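You operate a simulated robot arm through the tools that you are given. There is no shell and no other tool.

You run a simulated robot arm. Do the job below in one go: nothing can be reset, and whatever is moved stays where it is left.

JOB
Fold the brown carton shut and tape the seam with the yellow tab.
Fine: lift both flap holders and leave them up; short flaps first, long flaps over them; the tab comes from the TABS stand, goes across the seam and is pressed down till it sticks; the other tabs and the trays stay.

The check looks at the end state, three seconds after you hand in, the way a careful person would. Anything else that was tipped, shoved, dropped, spilled or broken makes it a failure. Flat cloth is picked up by pressing the open fingertips on it (5 to 10 N) and closing them slowly along it; thin cloth reads only 2 to 8 mm in the jaws.

ROBOT AND FRAMES
A 7-joint arm with a two-finger parallel gripper, fixed in place. Base frame: the origin is on the floor under the middle of its stand, x ahead of it, y to its left, z up; the work surface is at about z = 860. Lengths are in mm, angles in rad, forces in N, time in s.
With the tool pointing down near the work surface it reaches from about 100 to 640 mm from the base axis. Its first joint turns from -1.152 to 1.152 rad. Payload 1.57 kg.
The TCP is the grasp point between the finger pads, 30 mm short of the fingertips. In the tool frame z runs along the fingers and y along their closing line. The gripper opens to 80 mm. The fingers are 17 mm wide and 12 mm thick; the gripper's body (40 by 82 mm) begins 80 mm behind the TCP.
Orientation is that of the tool frame in the base frame, as [roll, pitch, yaw] about the fixed x, y, z axes, in that order (R = Rz(yaw) Ry(pitch) Rx(roll)). With the fingers straight down and closing along the base's y, the tool's x points along the base's -x, its y along +y and its z along -z.

CONTROLS
- The arm moves only by the tool step_arm. Its argument "plan" is a list of rows, each a list of 3 entries, a list of its own where there are three numbers: the turn, a rotation vector about the tool's x, y, z in units of 6 degrees (1.0 is 6 degrees), then the shift along the tool's x, y, z in units of 50 mm (1.0 is 50 mm), then the finger opening in mm, from 0 to 80. In form: [[[ax, ay, az], [dx, dy, dz], grip], ...]. A call has 1 to 20 rows; each row shifts and turns the commanded pose from where the row before left it, along the tool's axes as they then stand. A call with a number of a shift or a turn outside -1 to 1 is refused whole. Each row takes 0.2 s and may step no farther than 50 mm and 0.15 rad from the row before; otherwise, or with a gripper value out of range, the whole call is refused. A pose out of reach is approached as far as the arm can. The call stops where the force on the tool passes 90 N (or 10 N more than at its start, if that is more) or the arm is blocked; 0.2 s more then pass. Each finger travels about 72 mm/s and halts on what it meets, pressing with about 43 N; the grip force reading is that of the motor and also rises with nothing between the fingers. The clock runs only during rows and for 0.2 s after the last one: add rows that do not move to give the fingers time. The reply holds the time, the measured pose of the TCP, the force on the tool along the base axes, the opening and the grip force, in the units named above and with some noise, with the torque about the TCP (base axes, N m) and any sound that the robot's microphone picked up.
- Cameras (640 x 400 px; columns grow to the right, rows downward): "scene" is fixed at [49.3, 423.6, 1434.8]; the picture's right is [-0.84, -0.54, 0.00], its down [-0.25, 0.39, -0.89] and it looks along [0.48, -0.74, -0.46] (base axes); focal length 326 px, centre (320, 200). "wrist" rides on the gripper at [72, -7, -122] in the tool frame; the picture's right is [0.09, 1.00, 0.00], its down [-0.84, 0.08, -0.54] and it looks along [-0.54, 0.05, 0.84] (tool axes); focal length 238 px, centre (320, 200). There is no depth. A picture from a camera that has moved, and an enlarged one, comes with that camera's place and axes in the base frame and with its lens.
- get_image(camera): a new picture of that camera. The clock stands still meanwhile.
- close_up(camera, box): a new picture of the part [left, top, right, bottom] of that camera's present view, enlarged. The clock stands still meanwhile.
- hand_in(): hands the job in; it is judged then, once.

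Nothing tells you positions but the pictures and the camera data. Unless the task says otherwise, let go and move clear before handing in.

The tools are called after ">>>" by a JSON object that holds its "name" and its "arguments". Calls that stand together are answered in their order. step_arm: Moves the arm, as the interface text tells. Its arguments: {"type":"object","properties":{"plan":{"type":"array","items":{"type":"array"}}},"required":["plan"]} The other tools are called the same way: get_image (camera) takes a picture; close_up (camera, box) takes an enlarged picture of a part of a camera's view; hand_in () hands the job in.

At the start:

```text
clock: 0.0
position: [314.8, 42.2, 1272.7]
tcp_rot: [3.141, 0.0, -3.141]
wrist_force: [0.1, -0.6, 0.6]
moment: [0.02, 0.01, -0.02]
opening: 79.9
grasp_force: 0.1
```

scene: 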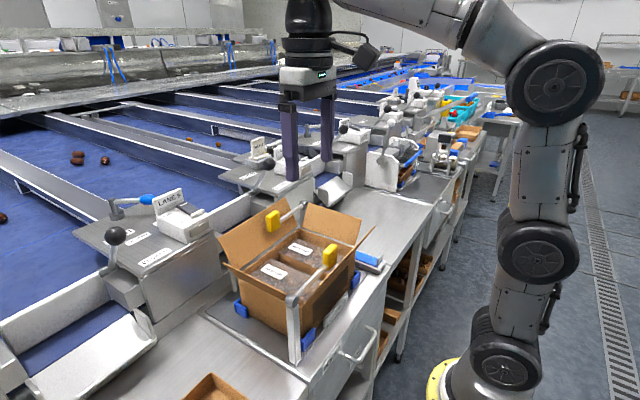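
wrist: 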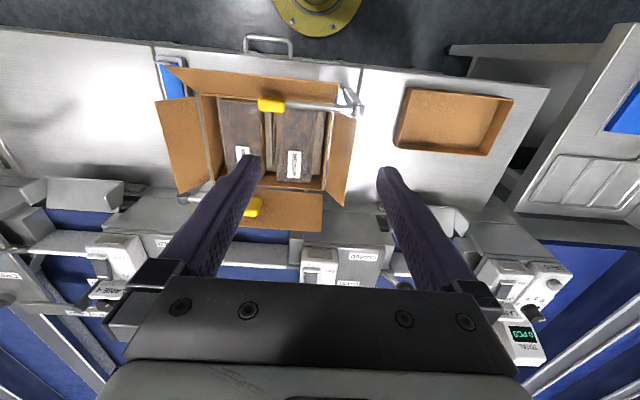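

I see the open brown carton in a fixture with two yellow-handled flap holders, and trays and lanes around it. I'll take enlarged views first to locate everything, including the TABS stand.

>>> {"name": "close_up", "arguments": {"camera": "scene", "box": [180, 180, 420, 370]}}

>>> {"name": "close_up", "arguments": {"camera": "wrist", "box": [130, 30, 390, 250]}}

>>> {"name": "close_up", "arguments": {"camera": "scene", "box": [320, 80, 520, 220]}}

>>> {"name": "close_up", "arguments": {"camera": "wrist", "box": [360, 30, 640, 230]}}

```text
2.11 times, centred on (300, 275) of scene
camera zoom: at [49.3, 423.6, 1434.8], right [-0.84, -0.54, 0.0], down [-0.25, 0.39, -0.89], along [0.48, -0.74, -0.46], focal length 687 px, centre (362, 42)
```

zoom: 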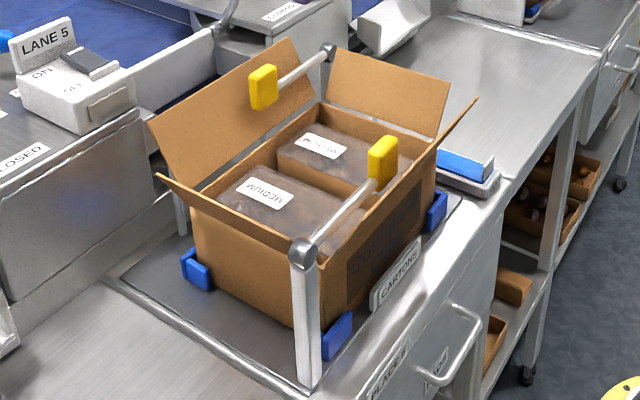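

```text
1.82 times, centred on (260, 140) of wrist
camera zoom: at [243.3, 33.9, 1394.6], right [-0.09, 1.0, 0.0], down [0.84, 0.08, 0.54], along [0.54, 0.05, -0.84], focal length 433 px, centre (429, 309)
```

zoom: 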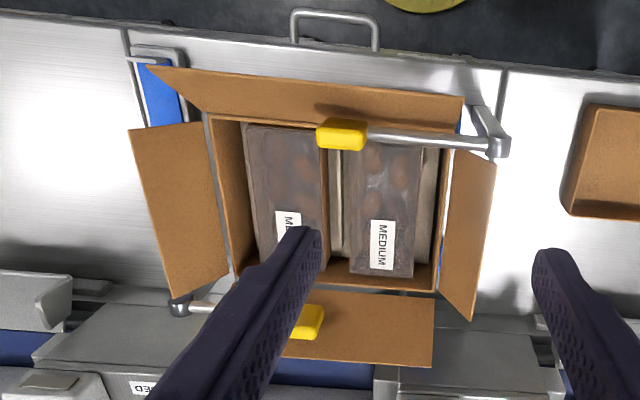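

```text
2.86 times, centred on (420, 150) of scene
camera zoom: at [49.3, 423.6, 1434.8], right [-0.84, -0.54, 0.0], down [-0.25, 0.39, -0.89], along [0.48, -0.74, -0.46], focal length 932 px, centre (34, 343)
```

zoom: 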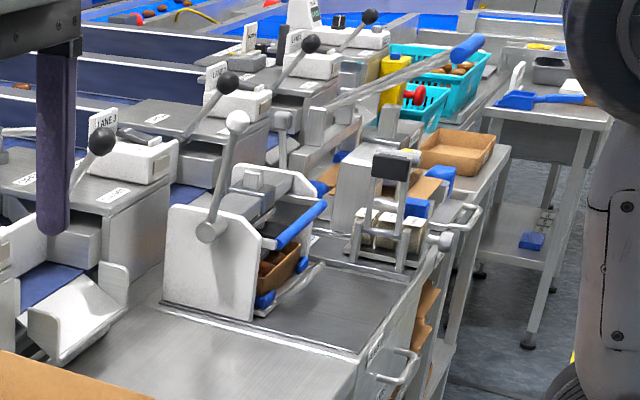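

```text
2.00 times, centred on (500, 130) of wrist
camera zoom: at [243.3, 33.9, 1394.6], right [-0.09, 1.0, 0.0], down [0.84, 0.08, 0.54], along [0.54, 0.05, -0.84], focal length 477 px, centre (-40, 340)
```

zoom: 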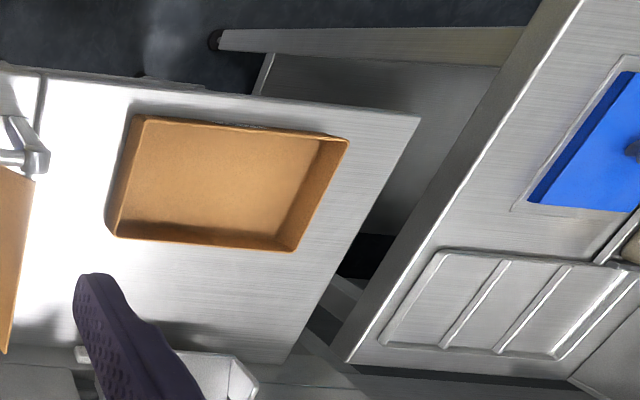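

The carton is clear, but I can't tell where the TABS stand is yet. I'll zoom further into several areas of the scene.

>>> {"name": "close_up", "arguments": {"camera": "scene", "box": [400, 110, 490, 180]}}

>>> {"name": "close_up", "arguments": {"camera": "scene", "box": [300, 270, 400, 370]}}

>>> {"name": "close_up", "arguments": {"camera": "scene", "box": [150, 300, 300, 400]}}

>>> {"name": "close_up", "arguments": {"camera": "wrist", "box": [0, 20, 180, 220]}}

>>> {"name": "close_up", "arguments": {"camera": "scene", "box": [340, 110, 440, 200]}}

```text
5.71 times, centred on (445, 145) of scene
camera zoom: at [49.3, 423.6, 1434.8], right [-0.84, -0.54, 0.0], down [-0.25, 0.39, -0.89], along [0.48, -0.74, -0.46], focal length 1864 px, centre (-394, 514)
```

zoom: 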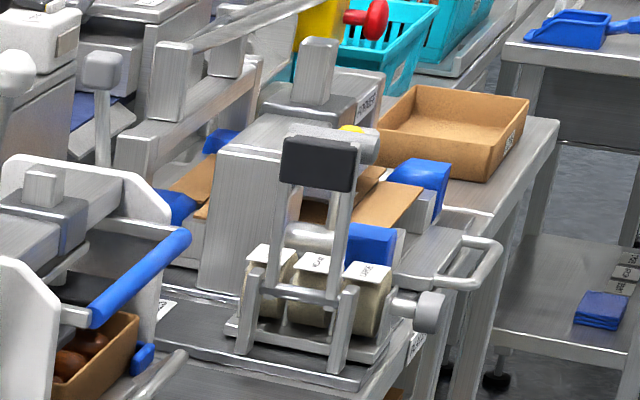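

```text
4.00 times, centred on (350, 320) of scene
camera zoom: at [49.3, 423.6, 1434.8], right [-0.84, -0.54, 0.0], down [-0.25, 0.39, -0.89], along [0.48, -0.74, -0.46], focal length 1305 px, centre (200, -280)
```

zoom: 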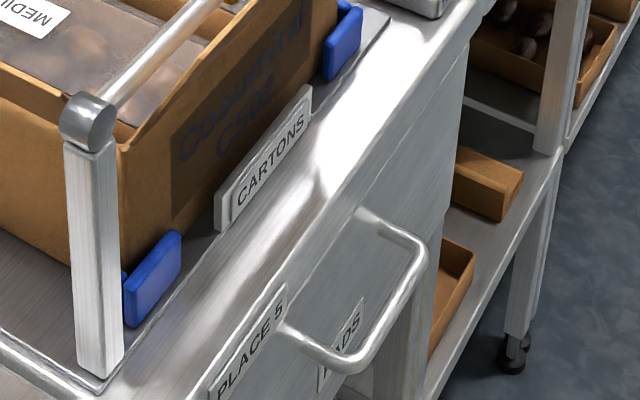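

```text
4.00 times, centred on (225, 350) of scene
camera zoom: at [49.3, 423.6, 1434.8], right [-0.84, -0.54, 0.0], down [-0.25, 0.39, -0.89], along [0.48, -0.74, -0.46], focal length 1305 px, centre (700, -400)
```

zoom: 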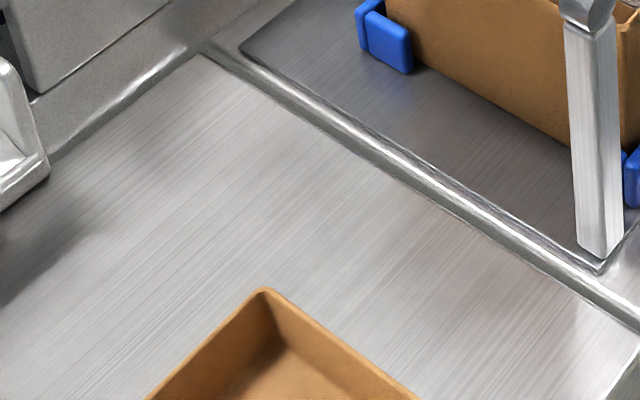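

```text
2.00 times, centred on (90, 120) of wrist
camera zoom: at [243.3, 33.9, 1394.6], right [-0.09, 1.0, 0.0], down [0.84, 0.08, 0.54], along [0.54, 0.05, -0.84], focal length 477 px, centre (780, 360)
```

zoom: 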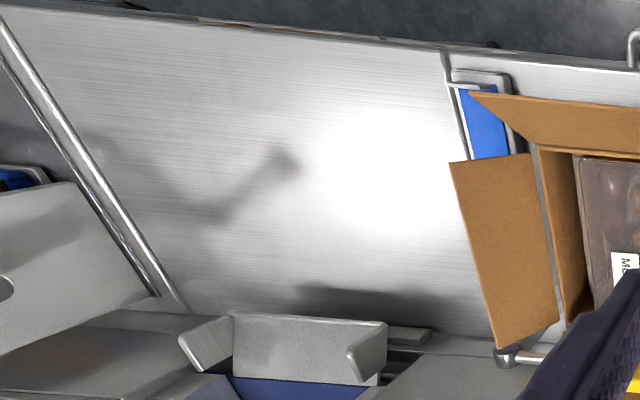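

```text
4.44 times, centred on (390, 155) of scene
camera zoom: at [49.3, 423.6, 1434.8], right [-0.84, -0.54, 0.0], down [-0.25, 0.39, -0.89], along [0.48, -0.74, -0.46], focal length 1450 px, centre (9, 400)
```

zoom: 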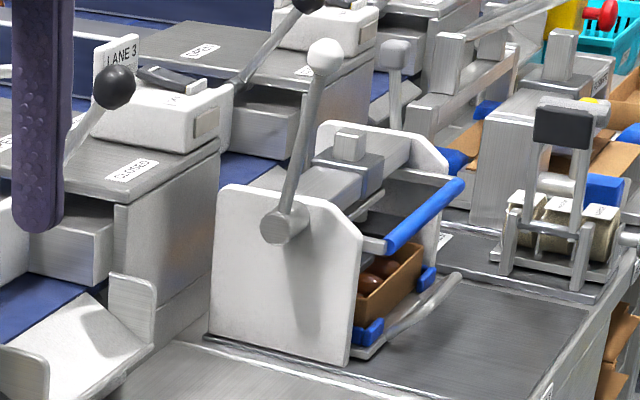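

The rolls device lies about a metre away, out of reach. There's a grey block with a blue top right beside the carton, so I'll zoom in on that.

>>> {"name": "close_up", "arguments": {"camera": "scene", "box": [335, 230, 405, 290]}}

>>> {"name": "close_up", "arguments": {"camera": "wrist", "box": [130, 40, 230, 120]}}

>>> {"name": "close_up", "arguments": {"camera": "wrist", "box": [280, 60, 400, 240]}}

>>> {"name": "close_up", "arguments": {"camera": "scene", "box": [210, 190, 310, 290]}}

```text
6.67 times, centred on (370, 260) of scene
camera zoom: at [49.3, 423.6, 1434.8], right [-0.84, -0.54, 0.0], down [-0.25, 0.39, -0.89], along [0.48, -0.74, -0.46], focal length 2175 px, centre (-13, -200)
```

zoom: 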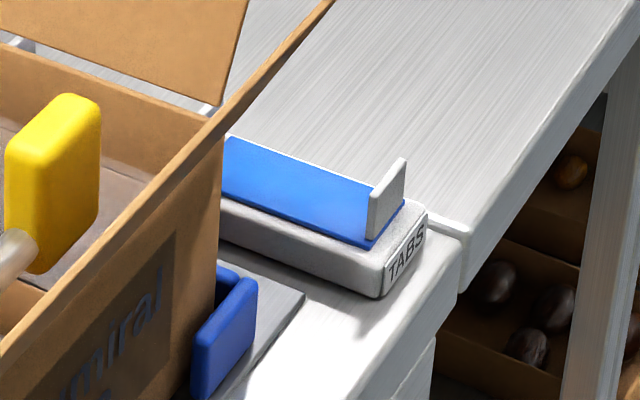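

```text
5.00 times, centred on (180, 80) of wrist
camera zoom: at [243.3, 33.9, 1394.6], right [-0.09, 1.0, 0.0], down [0.84, 0.08, 0.54], along [0.54, 0.05, -0.84], focal length 1192 px, centre (1020, 800)
```

zoom: 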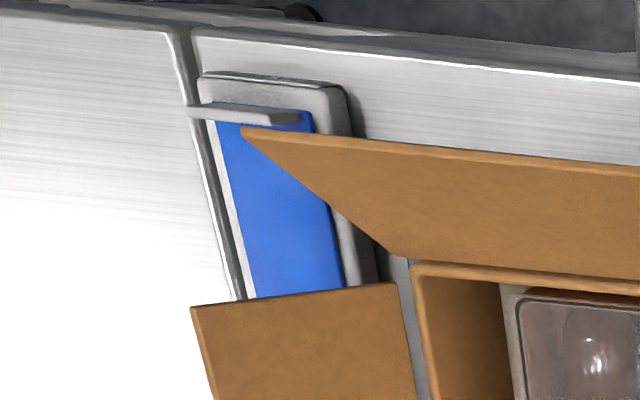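

```text
2.22 times, centred on (340, 150) of wrist
camera zoom: at [243.3, 33.9, 1394.6], right [-0.09, 1.0, 0.0], down [0.84, 0.08, 0.54], along [0.54, 0.05, -0.84], focal length 530 px, centre (276, 311)
```

zoom: 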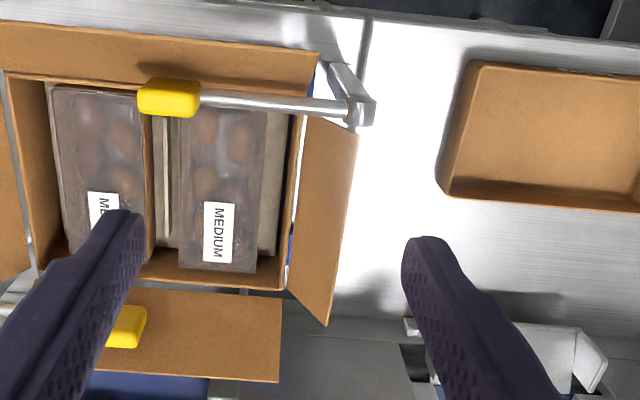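

```text
4.00 times, centred on (260, 240) of scene
camera zoom: at [49.3, 423.6, 1434.8], right [-0.84, -0.54, 0.0], down [-0.25, 0.39, -0.89], along [0.48, -0.74, -0.46], focal length 1305 px, centre (560, 40)
```

zoom: 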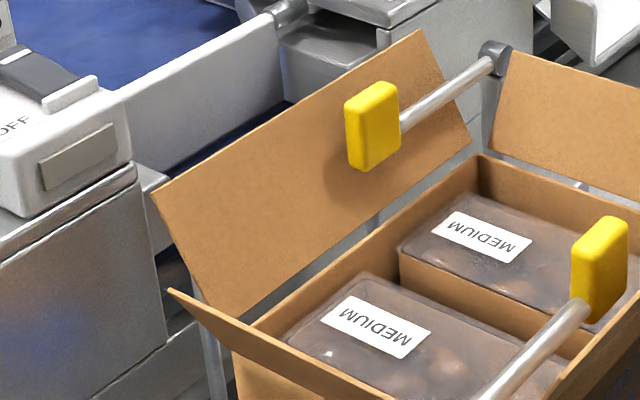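

The label reads TABS. The stand sits at about (300, -240) beside the carton's -y end, partly hidden under a flap, so I'll move the wrist camera over it for a better look.

>>> {"name": "step_arm", "arguments": {"plan": [[[0, 0, 0], [0.186, -0.806, 0.209], 80], [[0, 0, 0], [0.186, -0.806, 0.209], 80], [[0, 0, 0], [0.186, -0.806, 0.209], 80], [[0, 0, 0], [0.186, -0.806, 0.209], 80], [[0, 0, 0], [0.186, -0.806, 0.209], 80], [[0, 0, 0], [0.186, -0.806, 0.209], 80], [[0, 0, 0], [0.186, -0.806, 0.209], 80], [[0, 0, 0], [0, 0, 0], 80]]}}

>>> {"name": "get_image", "arguments": {"camera": "wrist"}}

>>> {"name": "get_image", "arguments": {"camera": "scene"}}

```text
clock: 1.8
position: [249.2, -242.2, 1199.3]
tcp_rot: [3.141, 0.0, -3.14]
wrist_force: [-0.2, -0.3, -0.3]
moment: [0.0, 0.0, 0.01]
opening: 79.8
grasp_force: 0.0
```

```text
taken
camera wrist: at [178.6, -250.0, 1321.4], right [-0.09, 1.0, 0.0], down [0.84, 0.08, 0.54], along [0.54, 0.05, -0.84], focal length 238 px, centre (320, 200)
```

wrist: 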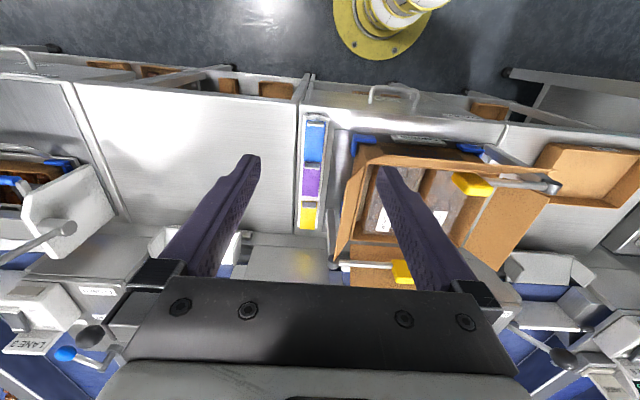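

```text
taken
```

scene: 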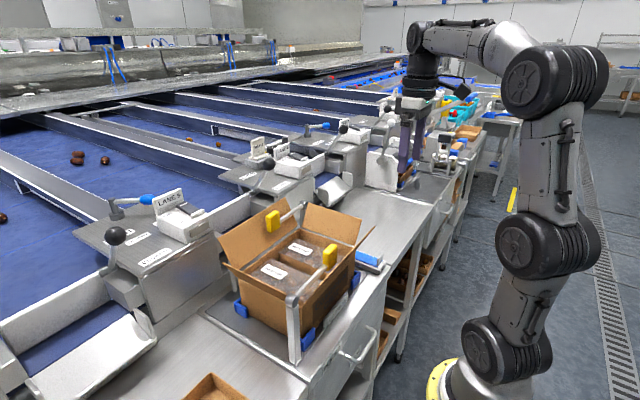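

Now the stand shows three tabs in a row: blue, purple and yellow, with the yellow at the far (+x) end. I'll zoom in on them and on the carton.

>>> {"name": "close_up", "arguments": {"camera": "wrist", "box": [270, 95, 370, 245]}}

>>> {"name": "close_up", "arguments": {"camera": "wrist", "box": [320, 110, 580, 300]}}

```text
2.67 times, centred on (320, 170) of wrist
camera zoom: at [178.6, -250.0, 1321.4], right [-0.09, 1.0, 0.0], down [0.84, 0.08, 0.54], along [0.54, 0.05, -0.84], focal length 636 px, centre (320, 280)
```

zoom: 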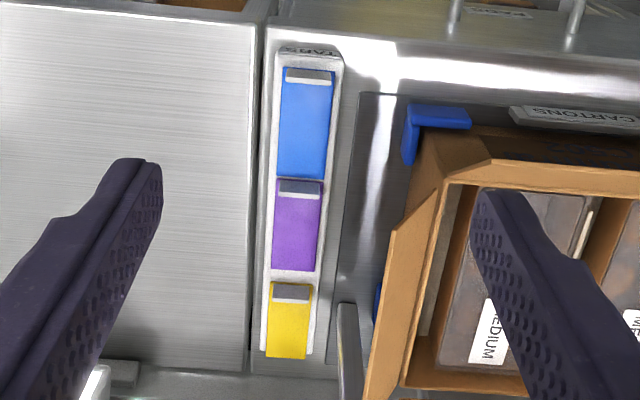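

```text
2.11 times, centred on (450, 205) of wrist
camera zoom: at [178.6, -250.0, 1321.4], right [-0.09, 1.0, 0.0], down [0.84, 0.08, 0.54], along [0.54, 0.05, -0.84], focal length 502 px, centre (46, 190)
```

zoom: 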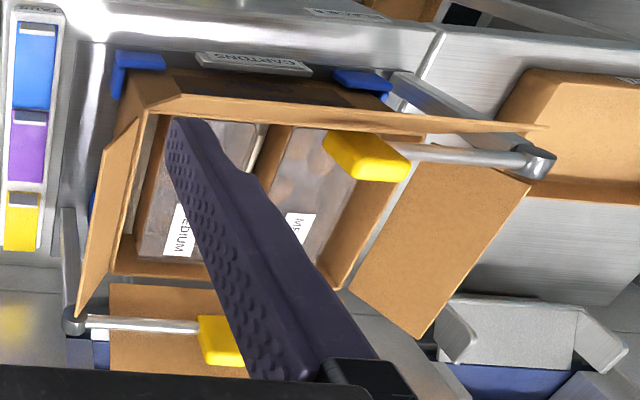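

The carton rim looks to be at about x 316–480, y -155–65, z 993. Holder A pivots near (319, 96, 1018) with its pad near (317, -26, 1033), and holder B pivots near (501, -197, 1023) with its pad near (503, -68, 1030). I'll turn the gripper a quarter turn so it closes along x, then look again.

>>> {"name": "step_arm", "arguments": {"plan": [[[0, 0, -1], [0, 0, 0], 80], [[0, 0, -1], [0, 0, 0], 80], [[0, 0, -1], [0, 0, 0], 80], [[0, 0, -1], [0, 0, 0], 80], [[0, 0, -1], [0, 0, 0], 80], [[0, 0, -1], [0, 0, 0], 80], [[0, 0, -1], [0, 0, 0], 80], [[0, 0, -1], [0, 0, 0], 80], [[0, 0, -1], [0, 0, 0], 80], [[0, 0, -1], [0, 0, 0], 80], [[0, 0, -1], [0, 0, 0], 80], [[0, 0, -1], [0, 0, 0], 80], [[0, 0, -1], [0, 0, 0], 80], [[0, 0, -1], [0, 0, 0], 80], [[0, 0, -1], [0, 0, 0], 80], [[0, 0, 0], [0, 0, 0], 80]]}}

>>> {"name": "get_image", "arguments": {"camera": "wrist"}}

```text
clock: 5.2
position: [249.7, -240.7, 1200.1]
tcp_rot: [-3.141, -0.001, -1.57]
wrist_force: [0.1, 0.8, 0.9]
moment: [-0.01, -0.03, 0.0]
opening: 80.0
grasp_force: 0.0
```

```text
taken
camera wrist: at [256.9, -313.6, 1321.8], right [-1.0, -0.09, 0.0], down [-0.08, 0.84, 0.54], along [-0.05, 0.54, -0.84], focal length 238 px, centre (320, 200)
```

wrist: 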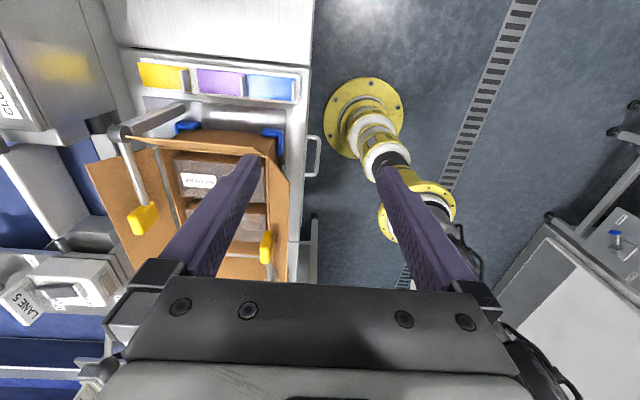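

The quarter turn worked; the camera now looks along +y and the carton is visible from its -y side. I'll move above the carton to fix the holders and flaps more precisely.

>>> {"name": "step_arm", "arguments": {"plan": [[[0, 0, 0], [-0.44, -0.6, -0.12], 80], [[0, 0, 0], [-0.44, -0.6, -0.12], 80], [[0, 0, 0], [-0.44, -0.6, -0.12], 80], [[0, 0, 0], [-0.44, -0.6, -0.12], 80], [[0, 0, 0], [-0.44, -0.6, -0.12], 80], [[0, 0, 0], [0, 0, 0], 80]]}}

>>> {"name": "get_image", "arguments": {"camera": "wrist"}}

>>> {"name": "close_up", "arguments": {"camera": "wrist", "box": [210, 60, 430, 240]}}

>>> {"name": "close_up", "arguments": {"camera": "scene", "box": [200, 180, 400, 360]}}

```text
clock: 6.6
position: [401.4, -129.7, 1229.8]
tcp_rot: [3.141, 0.0, -1.57]
wrist_force: [0.8, -0.7, -0.4]
moment: [0.0, -0.02, 0.02]
opening: 80.1
grasp_force: 0.0
```

```text
taken
camera wrist: at [407.8, -202.5, 1351.8], right [-1.0, -0.09, 0.0], down [-0.08, 0.84, 0.54], along [-0.05, 0.54, -0.84], focal length 238 px, centre (320, 200)
```

wrist: 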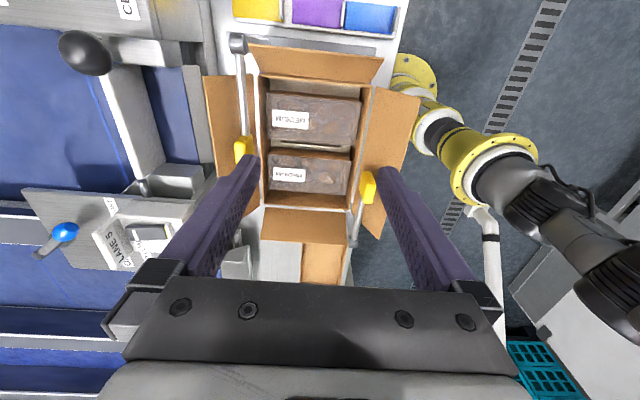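

```text
2.22 times, centred on (320, 150) of wrist
camera zoom: at [407.8, -202.5, 1351.8], right [-1.0, -0.09, 0.0], down [-0.08, 0.84, 0.54], along [-0.05, 0.54, -0.84], focal length 530 px, centre (320, 311)
```

zoom: 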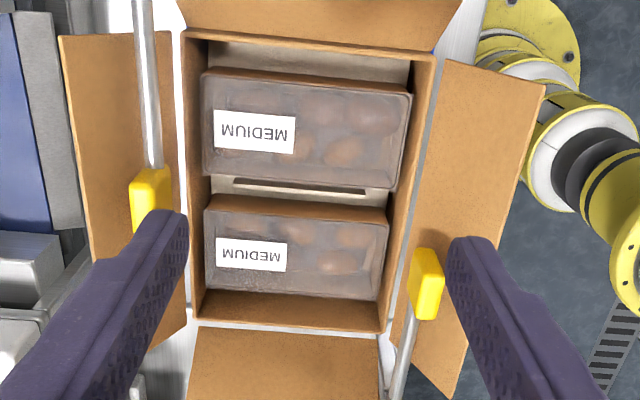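

```text
2.22 times, centred on (300, 270) of scene
camera zoom: at [49.3, 423.6, 1434.8], right [-0.84, -0.54, 0.0], down [-0.25, 0.39, -0.89], along [0.48, -0.74, -0.46], focal length 725 px, centre (364, 44)
```

zoom: 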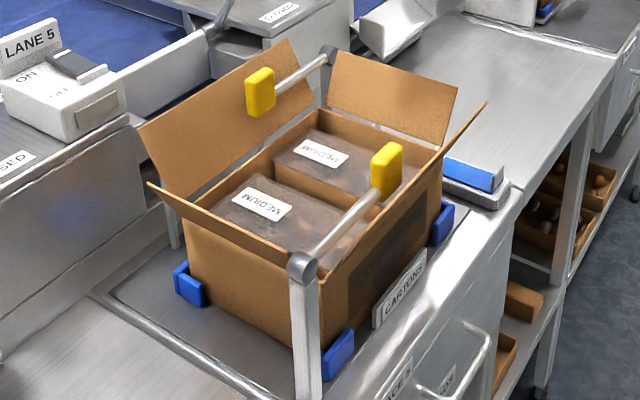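

I refined the geometry: the carton rim is about x 327–494, y -161–62, z 970, and each flap leans about 30° outward. Pad A is at about (317, -26, 1033) and pad B at about (505, -69, 1028). Before gripping, I'll zoom in on the pads for size.

>>> {"name": "close_up", "arguments": {"camera": "wrist", "box": [335, 155, 395, 245]}}

>>> {"name": "close_up", "arguments": {"camera": "scene", "box": [285, 230, 355, 310]}}

>>> {"name": "close_up", "arguments": {"camera": "scene", "box": [250, 190, 320, 250]}}

>>> {"name": "close_up", "arguments": {"camera": "wrist", "box": [215, 20, 285, 180]}}

```text
4.44 times, centred on (365, 200) of wrist
camera zoom: at [407.8, -202.5, 1351.8], right [-1.0, -0.09, 0.0], down [-0.08, 0.84, 0.54], along [-0.05, 0.54, -0.84], focal length 1059 px, centre (120, 200)
```

zoom: 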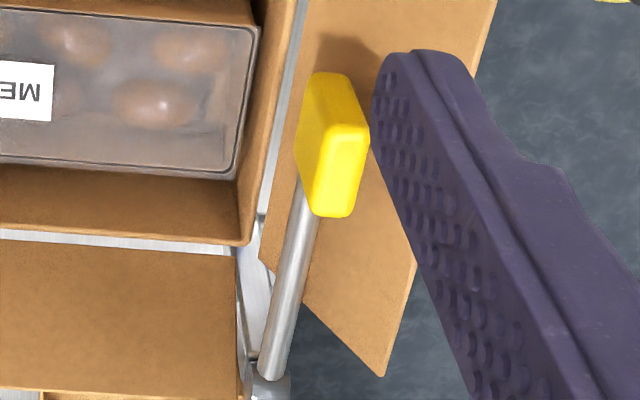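

```text
5.00 times, centred on (320, 270) of scene
camera zoom: at [49.3, 423.6, 1434.8], right [-0.84, -0.54, 0.0], down [-0.25, 0.39, -0.89], along [0.48, -0.74, -0.46], focal length 1631 px, centre (320, -150)
```

zoom: 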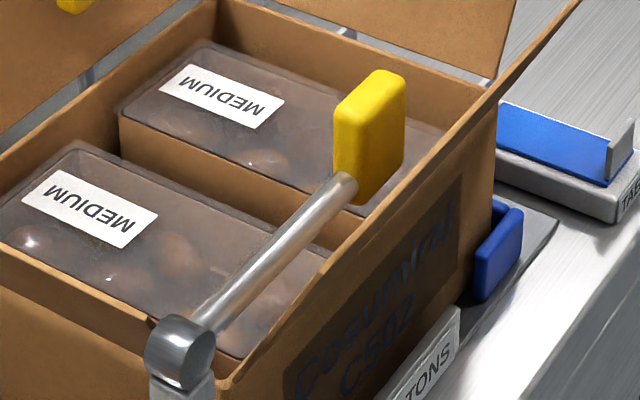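

```text
6.67 times, centred on (285, 220) of scene
camera zoom: at [49.3, 423.6, 1434.8], right [-0.84, -0.54, 0.0], down [-0.25, 0.39, -0.89], along [0.48, -0.74, -0.46], focal length 2175 px, centre (553, 67)
```

zoom: 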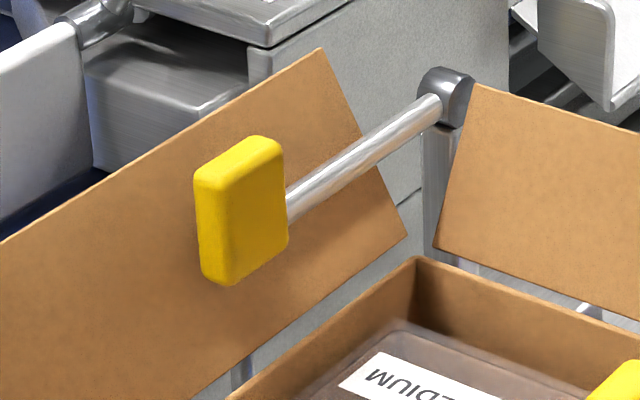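

```text
2.50 times, centred on (250, 100) of wrist
camera zoom: at [407.8, -202.5, 1351.8], right [-1.0, -0.09, 0.0], down [-0.08, 0.84, 0.54], along [-0.05, 0.54, -0.84], focal length 596 px, centre (495, 450)
```

zoom: 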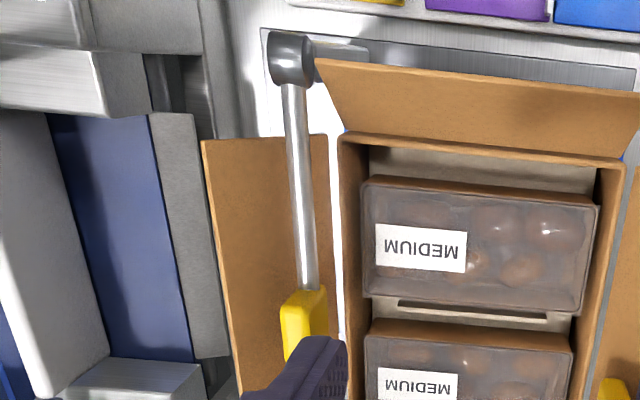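

The pads are about 14 mm thick, 34 mm long and 40 mm tall, with a horizontal rod to the pivot. I'll hover over pad A with a narrow opening and check the alignment.

>>> {"name": "step_arm", "arguments": {"plan": [[[0, 0, 0], [-0.5235, 0.417, 0.6], 60], [[0, 0, 0], [-0.5235, 0.417, 0.6], 40], [[0, 0, 0], [-0.5235, 0.417, 0.6], 28], [[0, 0, 0], [-0.5235, 0.417, 0.6], 28], [[0, 0, 0], [0, 0, 0], 28], [[0, 0, 0], [0, 0, 0], 28]]}}

>>> {"name": "get_image", "arguments": {"camera": "wrist"}}

>>> {"name": "close_up", "arguments": {"camera": "scene", "box": [260, 180, 400, 300]}}

```text
clock: 8.0
position: [315.9, -23.6, 1110.2]
tcp_rot: [3.141, 0.0, -1.573]
wrist_force: [-0.1, -0.3, -0.6]
moment: [-0.01, 0.01, 0.01]
opening: 28.0
grasp_force: 0.0
```

```text
taken
camera wrist: at [323.0, -98.2, 1231.5], right [-1.0, -0.09, 0.0], down [-0.08, 0.84, 0.54], along [-0.05, 0.54, -0.84], focal length 238 px, centre (320, 200)
```

wrist: 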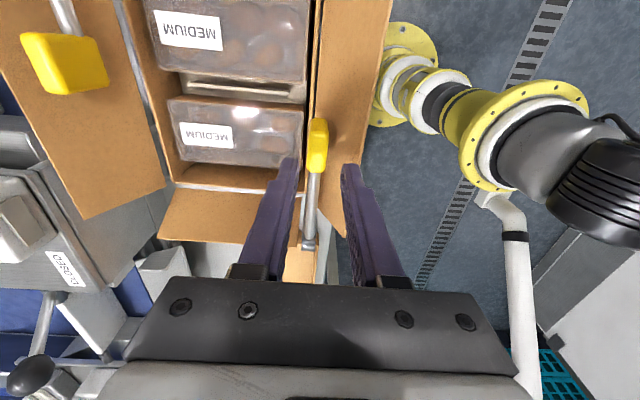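

```text
3.33 times, centred on (330, 240) of scene
camera zoom: at [49.3, 423.6, 1434.8], right [-0.84, -0.54, 0.0], down [-0.25, 0.39, -0.89], along [0.48, -0.74, -0.46], focal length 1087 px, centre (287, 67)
```

zoom: 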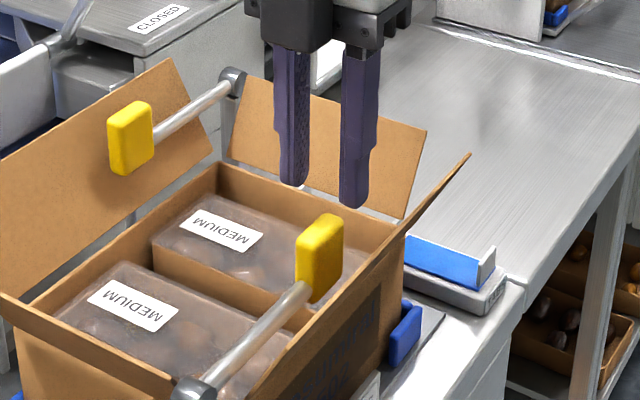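

Pad A appears centred about 2.5 mm toward +x of the gripper. I'll correct that, descend over its top 20 mm and close on it.

>>> {"name": "step_arm", "arguments": {"plan": [[[0, 0, 0], [0, -0.05, 0.3], 28], [[0, 0, 0], [0, 0, 0.4], 28], [[0, 0, 0], [0, 0, 0.36], 28], [[0, 0, 0], [0, 0, 0], 28]]}}

>>> {"name": "get_image", "arguments": {"camera": "wrist"}}

>>> {"name": "close_up", "arguments": {"camera": "scene", "box": [280, 200, 380, 300]}}

```text
clock: 9.0
position: [319.0, -27.4, 1056.1]
tcp_rot: [-3.14, 0.001, -1.571]
wrist_force: [0.9, -0.1, -0.1]
moment: [-0.01, -0.02, 0.01]
opening: 28.1
grasp_force: 0.1
```

```text
taken
camera wrist: at [326.5, -99.0, 1178.4], right [-1.0, -0.09, 0.0], down [-0.08, 0.84, 0.54], along [-0.05, 0.54, -0.84], focal length 238 px, centre (320, 200)
```

wrist: 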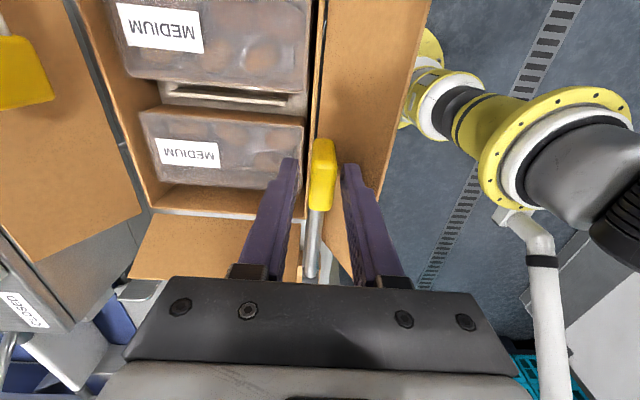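

```text
4.00 times, centred on (330, 250) of scene
camera zoom: at [49.3, 423.6, 1434.8], right [-0.84, -0.54, 0.0], down [-0.25, 0.39, -0.89], along [0.48, -0.74, -0.46], focal length 1305 px, centre (280, 0)
```

zoom: 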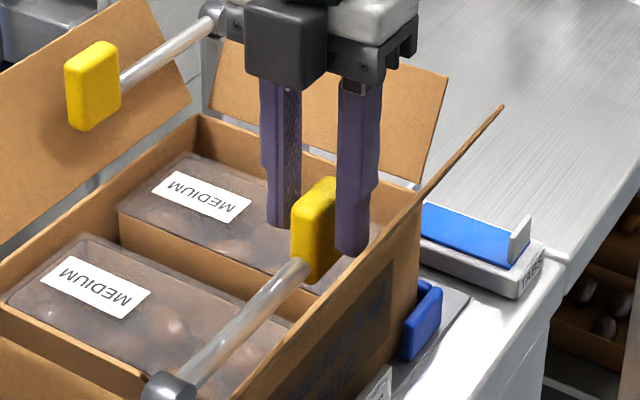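

The fingers straddle pad A properly. I'll close on it now.

>>> {"name": "step_arm", "arguments": {"plan": [[[0, 0, 0], [0, 0, 0], 16], [[0, 0, 0], [0, 0, 0], 8], [[0, 0, 0], [0, 0, 0], 6], [[0, 0, 0], [0, 0, 0], 6]]}}

```text
clock: 10.0
position: [316.7, -24.8, 1057.1]
tcp_rot: [3.137, 0.0, -1.571]
wrist_force: [-14.8, -0.6, 1.4]
moment: [-0.02, -0.1, -0.01]
opening: 15.6
grasp_force: 30.7
```

I have the pad, with the opening at 15.6 mm. I'll start swinging holder A up in an arc about its pivot, in small steps, watching the forces.

>>> {"name": "step_arm", "arguments": {"plan": [[[0, 0, 0], [-0.052, 0.04, -0.256], 6], [[0, 0, 0], [-0.08, 0, -0.248], 6], [[0, 0, 0], [-0.106, 0, -0.238], 6], [[0, 0, 0], [-0.128, 0, -0.226], 6], [[0, 0, 0], [-0.154, 0, -0.212], 6]]}}

>>> {"name": "close_up", "arguments": {"camera": "scene", "box": [260, 180, 400, 320]}}

```text
clock: 11.2
position: [318.0, -1.6, 1116.8]
tcp_rot: [-3.138, -0.001, -1.57]
wrist_force: [7.1, -2.0, -5.1]
moment: [-0.71, -0.06, 0.11]
opening: 15.7
grasp_force: 28.8
```

```text
2.86 times, centred on (330, 250) of scene
camera zoom: at [49.7, 423.5, 1434.8], right [-0.84, -0.54, 0.0], down [-0.25, 0.39, -0.89], along [0.48, -0.74, -0.46], focal length 932 px, centre (291, 57)
```

zoom: 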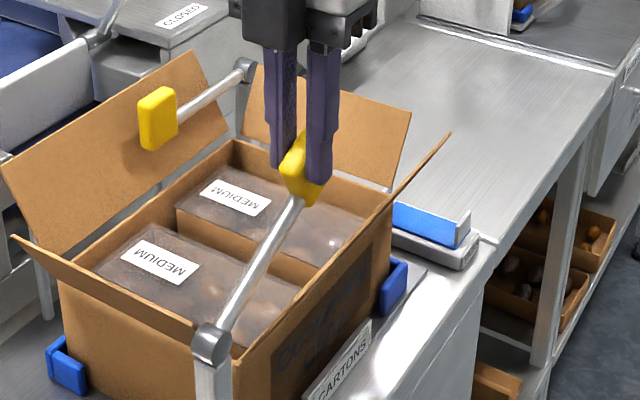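

Holder A is swinging up smoothly with low force. I'll continue the arc past vertical.

>>> {"name": "step_arm", "arguments": {"plan": [[[0, 0, 0], [-0.174, -0.015, -0.194], 6], [[0, 0, 0], [-0.192, 0, -0.176], 6], [[0, 0, 0], [-0.21, 0, -0.154], 6], [[0, 0, 0], [-0.226, 0, -0.13], 6], [[0, 0, 0], [-0.238, 0, -0.108], 6], [[0, 0, 0], [-0.248, 0, -0.08], 6]]}}

>>> {"name": "close_up", "arguments": {"camera": "scene", "box": [240, 160, 400, 320]}}

```text
clock: 12.6
position: [317.4, 64.2, 1158.1]
tcp_rot: [3.142, -0.001, -1.571]
wrist_force: [7.8, -7.8, -0.4]
moment: [-1.12, -0.11, 0.05]
opening: 15.8
grasp_force: 31.4
```

```text
2.50 times, centred on (320, 240) of scene
camera zoom: at [49.6, 423.3, 1434.9], right [-0.84, -0.54, 0.0], down [-0.25, 0.39, -0.89], along [0.48, -0.74, -0.46], focal length 816 px, centre (320, 100)
```

zoom: 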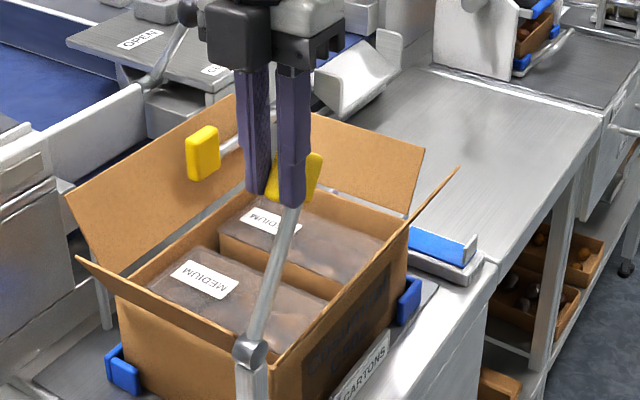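

It's now about 65° up. I'll continue to vertical and a little beyond.

>>> {"name": "step_arm", "arguments": {"plan": [[[0, 0, 0], [-0.254, -0.02, -0.056], 6], [[0, 0, 0], [-0.259, 0, -0.028], 6], [[0, 0, 0], [-0.261, 0, 0], 6], [[0, 0, 0], [-0.259, 0, 0.027], 6]]}}

>>> {"name": "close_up", "arguments": {"camera": "scene", "box": [200, 140, 400, 320]}}

>>> {"name": "get_image", "arguments": {"camera": "wrist"}}

```text
clock: 13.6
position: [318.4, 115.6, 1161.4]
tcp_rot: [-3.14, 0.0, -1.572]
wrist_force: [-8.6, -6.3, 5.6]
moment: [-1.0, 0.21, -0.05]
opening: 16.0
grasp_force: 31.2
```

```text
2.22 times, centred on (300, 230) of scene
camera zoom: at [49.0, 423.4, 1434.9], right [-0.84, -0.54, 0.0], down [-0.25, 0.39, -0.89], along [0.48, -0.74, -0.46], focal length 725 px, centre (364, 133)
```

zoom: 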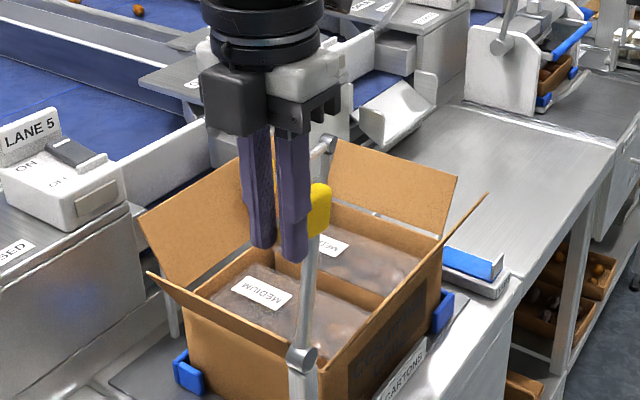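

```text
taken
camera wrist: at [325.2, 43.6, 1283.4], right [-1.0, -0.09, 0.0], down [-0.08, 0.84, 0.54], along [-0.05, 0.54, -0.84], focal length 238 px, centre (320, 200)
```

wrist: 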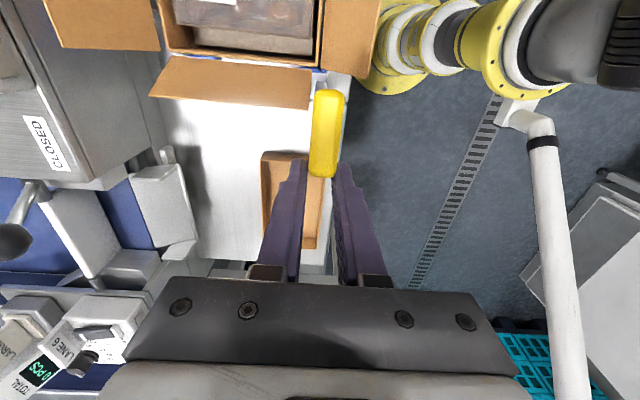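

The arm is at about 80° with some slip of the pad in the fingers. I'll continue a bit further while watching the force.

>>> {"name": "step_arm", "arguments": {"plan": [[[0, 0, 0], [-0.255, 0.01, 0.052], 6], [[0, 0, 0], [-0.246, 0, 0.078], 6], [[0, 0, 0], [-0.1, 0, 0.05], 6]]}}

>>> {"name": "close_up", "arguments": {"camera": "scene", "box": [200, 140, 400, 320]}}

>>> {"name": "get_image", "arguments": {"camera": "wrist"}}

```text
clock: 14.4
position: [319.7, 147.5, 1151.4]
tcp_rot: [-3.141, 0.001, -1.571]
wrist_force: [1.5, 1.3, 1.3]
moment: [-0.04, 0.01, 0.02]
opening: 6.3
grasp_force: 0.1
```

```text
2.22 times, centred on (300, 230) of scene
camera zoom: at [49.4, 423.6, 1434.8], right [-0.84, -0.54, 0.0], down [-0.25, 0.39, -0.89], along [0.48, -0.74, -0.46], focal length 725 px, centre (364, 133)
```

zoom: 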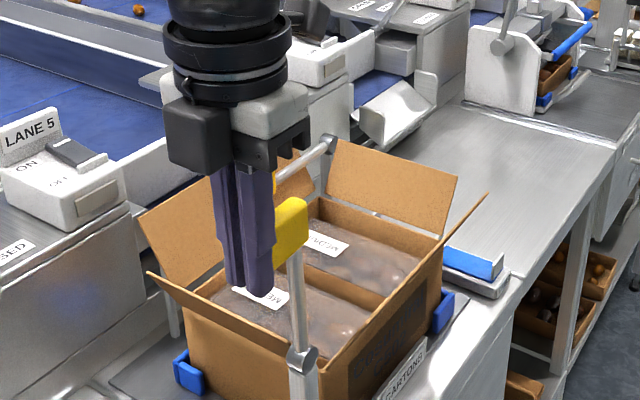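

```text
taken
camera wrist: at [325.8, 74.2, 1273.2], right [-1.0, -0.09, 0.0], down [-0.08, 0.84, 0.54], along [-0.05, 0.54, -0.84], focal length 238 px, centre (320, 200)
```

wrist: 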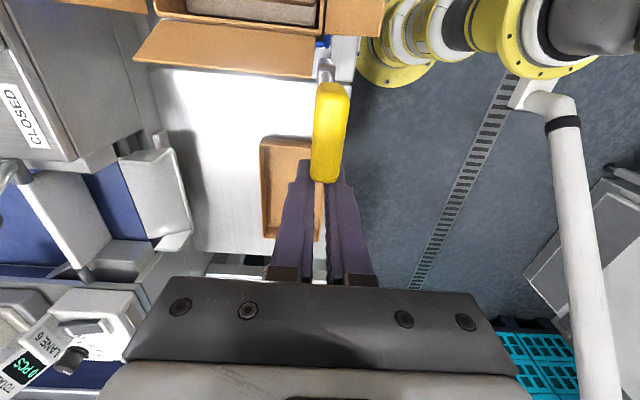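

The pad slipped free but holder A is now up, just past vertical, and staying there. I'll rise clear and move over to pad B.

>>> {"name": "step_arm", "arguments": {"plan": [[[0, 0, 0], [0, 0, -0.8], 6], [[0, 0, 0], [0, 0, -0.8], 6], [[0, 0, 0], [0.617, -0.531, 0.231], 28], [[0, 0, 0], [0.617, -0.531, 0.231], 28], [[0, 0, 0], [0.617, -0.531, 0.231], 28], [[0, 0, 0], [0.617, -0.531, 0.231], 28], [[0, 0, 0], [0.617, -0.531, 0.231], 28], [[0, 0, 0], [0.617, -0.531, 0.231], 28], [[0, 0, 0], [0.617, -0.531, 0.231], 28], [[0, 0, 0], [0, 0, 0], 28]]}}

>>> {"name": "get_image", "arguments": {"camera": "wrist"}}

>>> {"name": "get_image", "arguments": {"camera": "scene"}}

```text
clock: 16.6
position: [503.7, -70.3, 1151.4]
tcp_rot: [3.141, 0.0, -1.569]
wrist_force: [0.6, 0.6, 0.8]
moment: [-0.02, 0.0, -0.01]
opening: 28.0
grasp_force: 0.1
```

```text
taken
camera wrist: at [511.7, -142.8, 1272.8], right [-1.0, -0.09, 0.0], down [-0.08, 0.84, 0.54], along [-0.05, 0.54, -0.84], focal length 238 px, centre (320, 200)
```

wrist: 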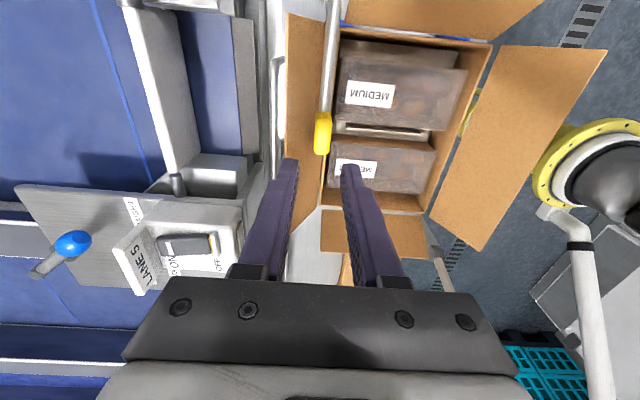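

```text
taken
```

scene: 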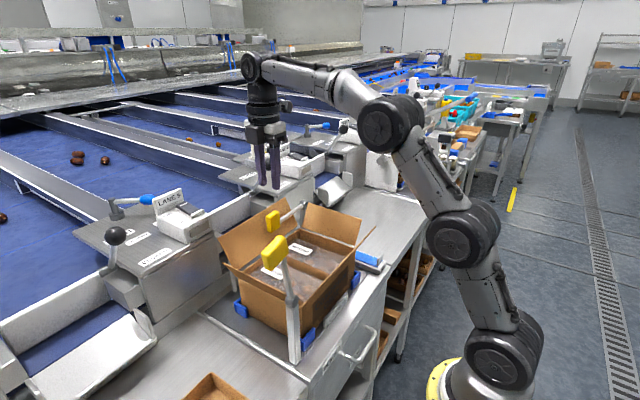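

Holder A is staying up. I'll zoom in on pad B before descending.

>>> {"name": "close_up", "arguments": {"camera": "wrist", "box": [270, 80, 370, 200]}}

>>> {"name": "close_up", "arguments": {"camera": "scene", "box": [220, 160, 340, 280]}}

```text
3.33 times, centred on (320, 140) of wrist
camera zoom: at [511.7, -142.8, 1272.8], right [-1.0, -0.09, 0.0], down [-0.08, 0.84, 0.54], along [-0.05, 0.54, -0.84], focal length 794 px, centre (320, 400)
```

zoom: 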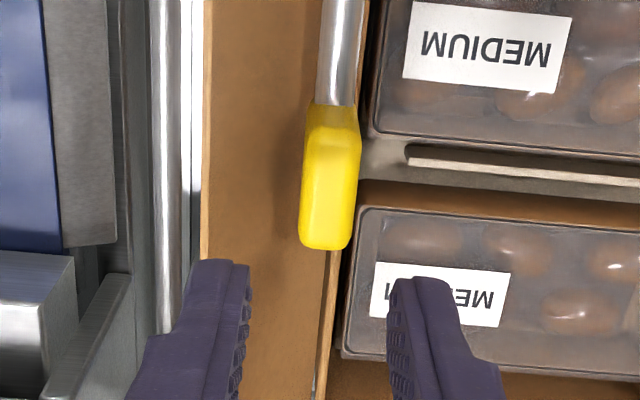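

```text
3.33 times, centred on (280, 220) of scene
camera zoom: at [49.4, 423.6, 1434.8], right [-0.84, -0.54, 0.0], down [-0.25, 0.39, -0.89], along [0.48, -0.74, -0.46], focal length 1087 px, centre (453, 133)
```

zoom: 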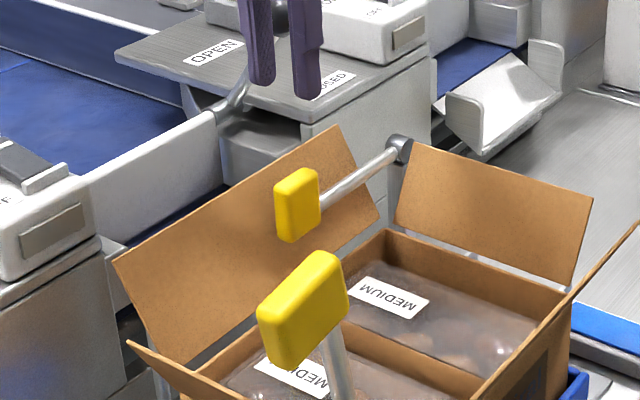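

Pad B is at about (501.5, -69). I'll nudge over and descend around it.

>>> {"name": "step_arm", "arguments": {"plan": [[[0, 0, 0], [0, 0.04, 0.6], 25], [[0, 0, 0], [0, 0, 0.6], 25], [[0, 0, 0], [0, 0, 0.4], 25], [[0, 0, 0], [0, 0, 0.32], 25], [[0, 0, 0], [0, 0, 0], 25]]}}

>>> {"name": "get_image", "arguments": {"camera": "wrist"}}

>>> {"name": "close_up", "arguments": {"camera": "scene", "box": [220, 160, 340, 280]}}

```text
clock: 17.8
position: [502.1, -69.8, 1053.7]
tcp_rot: [3.141, -0.002, -1.571]
wrist_force: [0.2, 0.1, -0.9]
moment: [0.01, -0.02, -0.01]
opening: 24.9
grasp_force: 0.1
```

```text
taken
camera wrist: at [509.1, -142.5, 1176.7], right [-1.0, -0.09, 0.0], down [-0.08, 0.84, 0.54], along [-0.05, 0.54, -0.84], focal length 238 px, centre (320, 200)
```

wrist: 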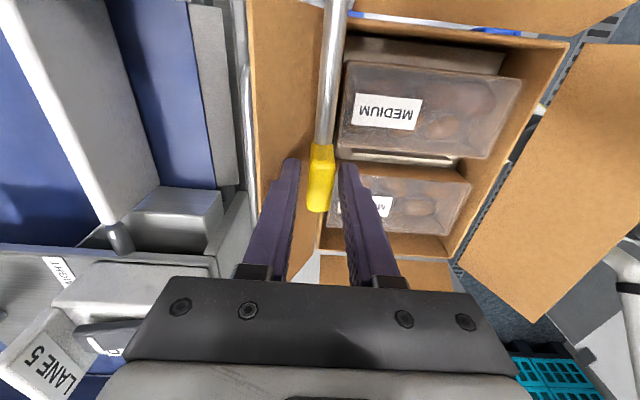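

```text
3.33 times, centred on (280, 220) of scene
camera zoom: at [49.3, 423.6, 1434.8], right [-0.84, -0.54, 0.0], down [-0.25, 0.39, -0.89], along [0.48, -0.74, -0.46], focal length 1087 px, centre (453, 133)
```

zoom: 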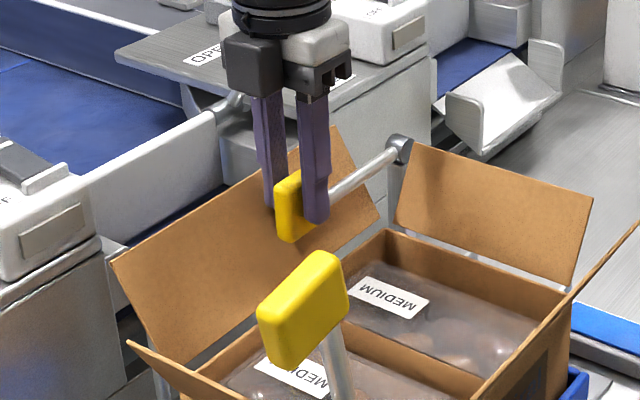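

The fingers straddle pad B with no contact. I'll close on it and begin the mirrored arc.

>>> {"name": "step_arm", "arguments": {"plan": [[[0, 0, 0], [0, 0, 0], 14], [[0, 0, 0], [0, 0, 0], 8], [[0, 0, 0], [0, 0, 0], 6], [[0, 0, 0], [0, 0, 0], 6]]}}

```text
clock: 18.8
position: [502.1, -69.2, 1054.2]
tcp_rot: [-3.141, 0.0, -1.57]
wrist_force: [-1.9, -1.2, -0.8]
moment: [0.04, -0.04, -0.02]
opening: 15.8
grasp_force: 31.5
```

Gripped cleanly on pad B. I'll swing it up around its pivot at about y = -197.

>>> {"name": "step_arm", "arguments": {"plan": [[[0, 0, 0], [0.048, 0, -0.262], 6], [[0, 0, 0], [0.077, 0, -0.256], 6], [[0, 0, 0], [0.104, 0, -0.246], 6], [[0, 0, 0], [0.128, 0, -0.234], 6], [[0, 0, 0], [0.154, 0, -0.22], 6], [[0, 0, 0], [0.175, 0, -0.202], 6], [[0, 0, 0], [0.194, 0, -0.184], 6]]}}

>>> {"name": "close_up", "arguments": {"camera": "scene", "box": [220, 140, 360, 280]}}

```text
clock: 20.4
position: [502.5, -114.2, 1134.8]
tcp_rot: [3.138, 0.003, -1.571]
wrist_force: [-6.4, 7.2, -4.2]
moment: [1.11, 0.07, 0.0]
opening: 15.9
grasp_force: 31.8
```

```text
2.86 times, centred on (290, 210) of scene
camera zoom: at [49.2, 423.8, 1434.7], right [-0.84, -0.54, 0.0], down [-0.25, 0.39, -0.89], along [0.48, -0.74, -0.46], focal length 932 px, centre (406, 171)
```

zoom: 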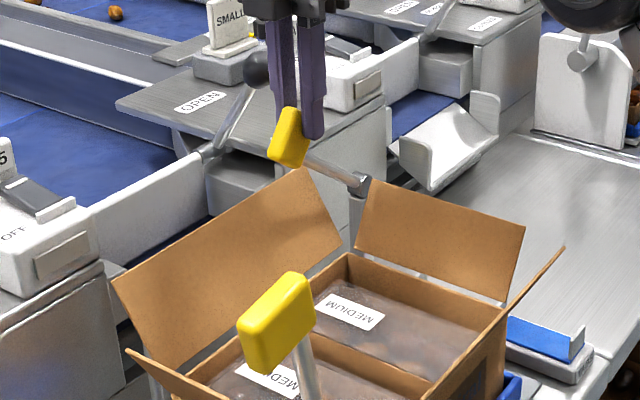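

Holder B is swinging up as well. I'll continue to just past vertical.

>>> {"name": "step_arm", "arguments": {"plan": [[[0, 0, 0], [0.212, 0, -0.16], 6], [[0, 0, 0], [0.23, 0, -0.136], 6], [[0, 0, 0], [0.244, 0, -0.112], 6], [[0, 0, 0], [0.254, 0, -0.084], 6], [[0, 0, 0], [0.26, 0, -0.058], 6], [[0, 0, 0], [0.266, 0, -0.03], 6], [[0, 0, 0], [0.268, 0, 0], 6], [[0, 0, 0], [0.266, 0, 0.027], 6]]}}

>>> {"name": "close_up", "arguments": {"camera": "scene", "box": [220, 120, 380, 280]}}

```text
clock: 22.2
position: [503.0, -213.6, 1164.9]
tcp_rot: [-3.138, 0.0, -1.569]
wrist_force: [-2.6, 6.0, 6.5]
moment: [0.85, 0.42, -0.15]
opening: 16.3
grasp_force: 31.6
```

```text
2.50 times, centred on (300, 200) of scene
camera zoom: at [49.2, 423.8, 1434.7], right [-0.84, -0.54, 0.0], down [-0.25, 0.39, -0.89], along [0.48, -0.74, -0.46], focal length 816 px, centre (370, 200)
```

zoom: 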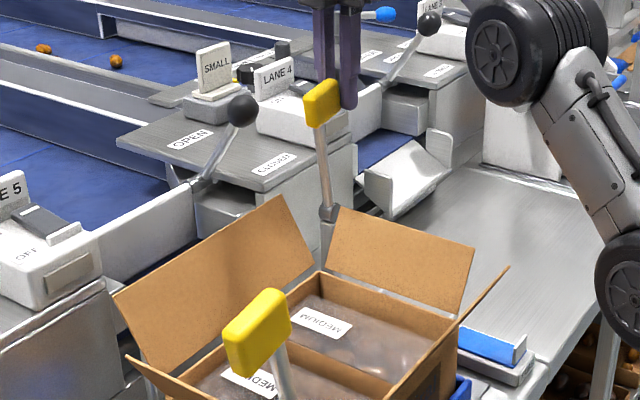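

Nearly vertical; a couple more steps to bring it past, as with A.

>>> {"name": "step_arm", "arguments": {"plan": [[[0, 0, 0], [0.255, 0, 0.052], 6], [[0, 0, 0], [0.246, 0, 0.078], 6], [[0, 0, 0], [0.12, 0, 0.05], 6], [[0, 0, 0], [0, 0, 0], 6]]}}

>>> {"name": "close_up", "arguments": {"camera": "scene", "box": [220, 120, 380, 280]}}

>>> {"name": "get_image", "arguments": {"camera": "wrist"}}

```text
clock: 23.2
position: [502.9, -245.1, 1152.2]
tcp_rot: [3.14, 0.0, -1.57]
wrist_force: [-5.1, 2.3, 4.6]
moment: [0.39, -0.09, 0.07]
opening: 15.7
grasp_force: 31.1
```

```text
2.50 times, centred on (300, 200) of scene
camera zoom: at [49.1, 423.6, 1434.8], right [-0.84, -0.54, 0.0], down [-0.25, 0.39, -0.89], along [0.48, -0.74, -0.46], focal length 816 px, centre (370, 200)
```

zoom: 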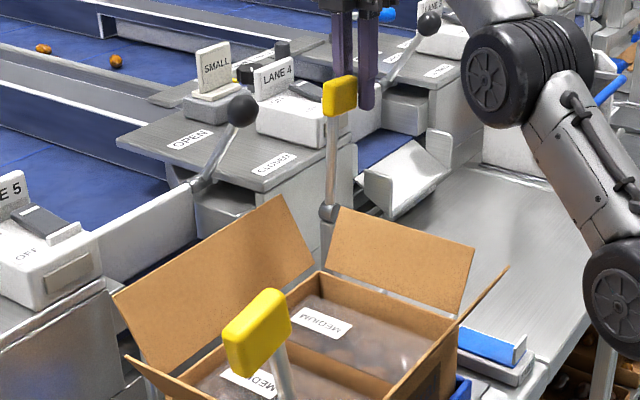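

```text
taken
camera wrist: at [509.3, -318.5, 1274.6], right [-1.0, -0.09, 0.0], down [-0.08, 0.84, 0.54], along [-0.05, 0.54, -0.84], focal length 238 px, centre (320, 200)
```

wrist: 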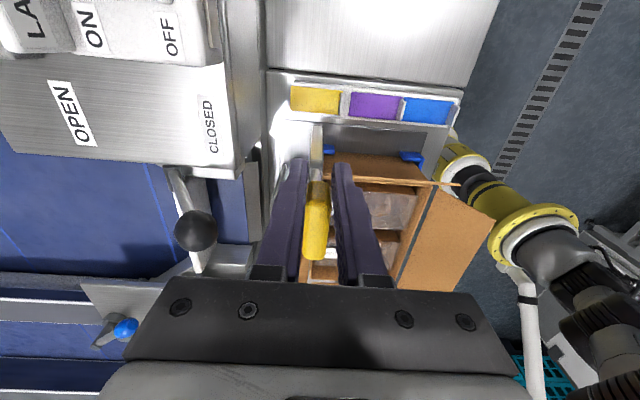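

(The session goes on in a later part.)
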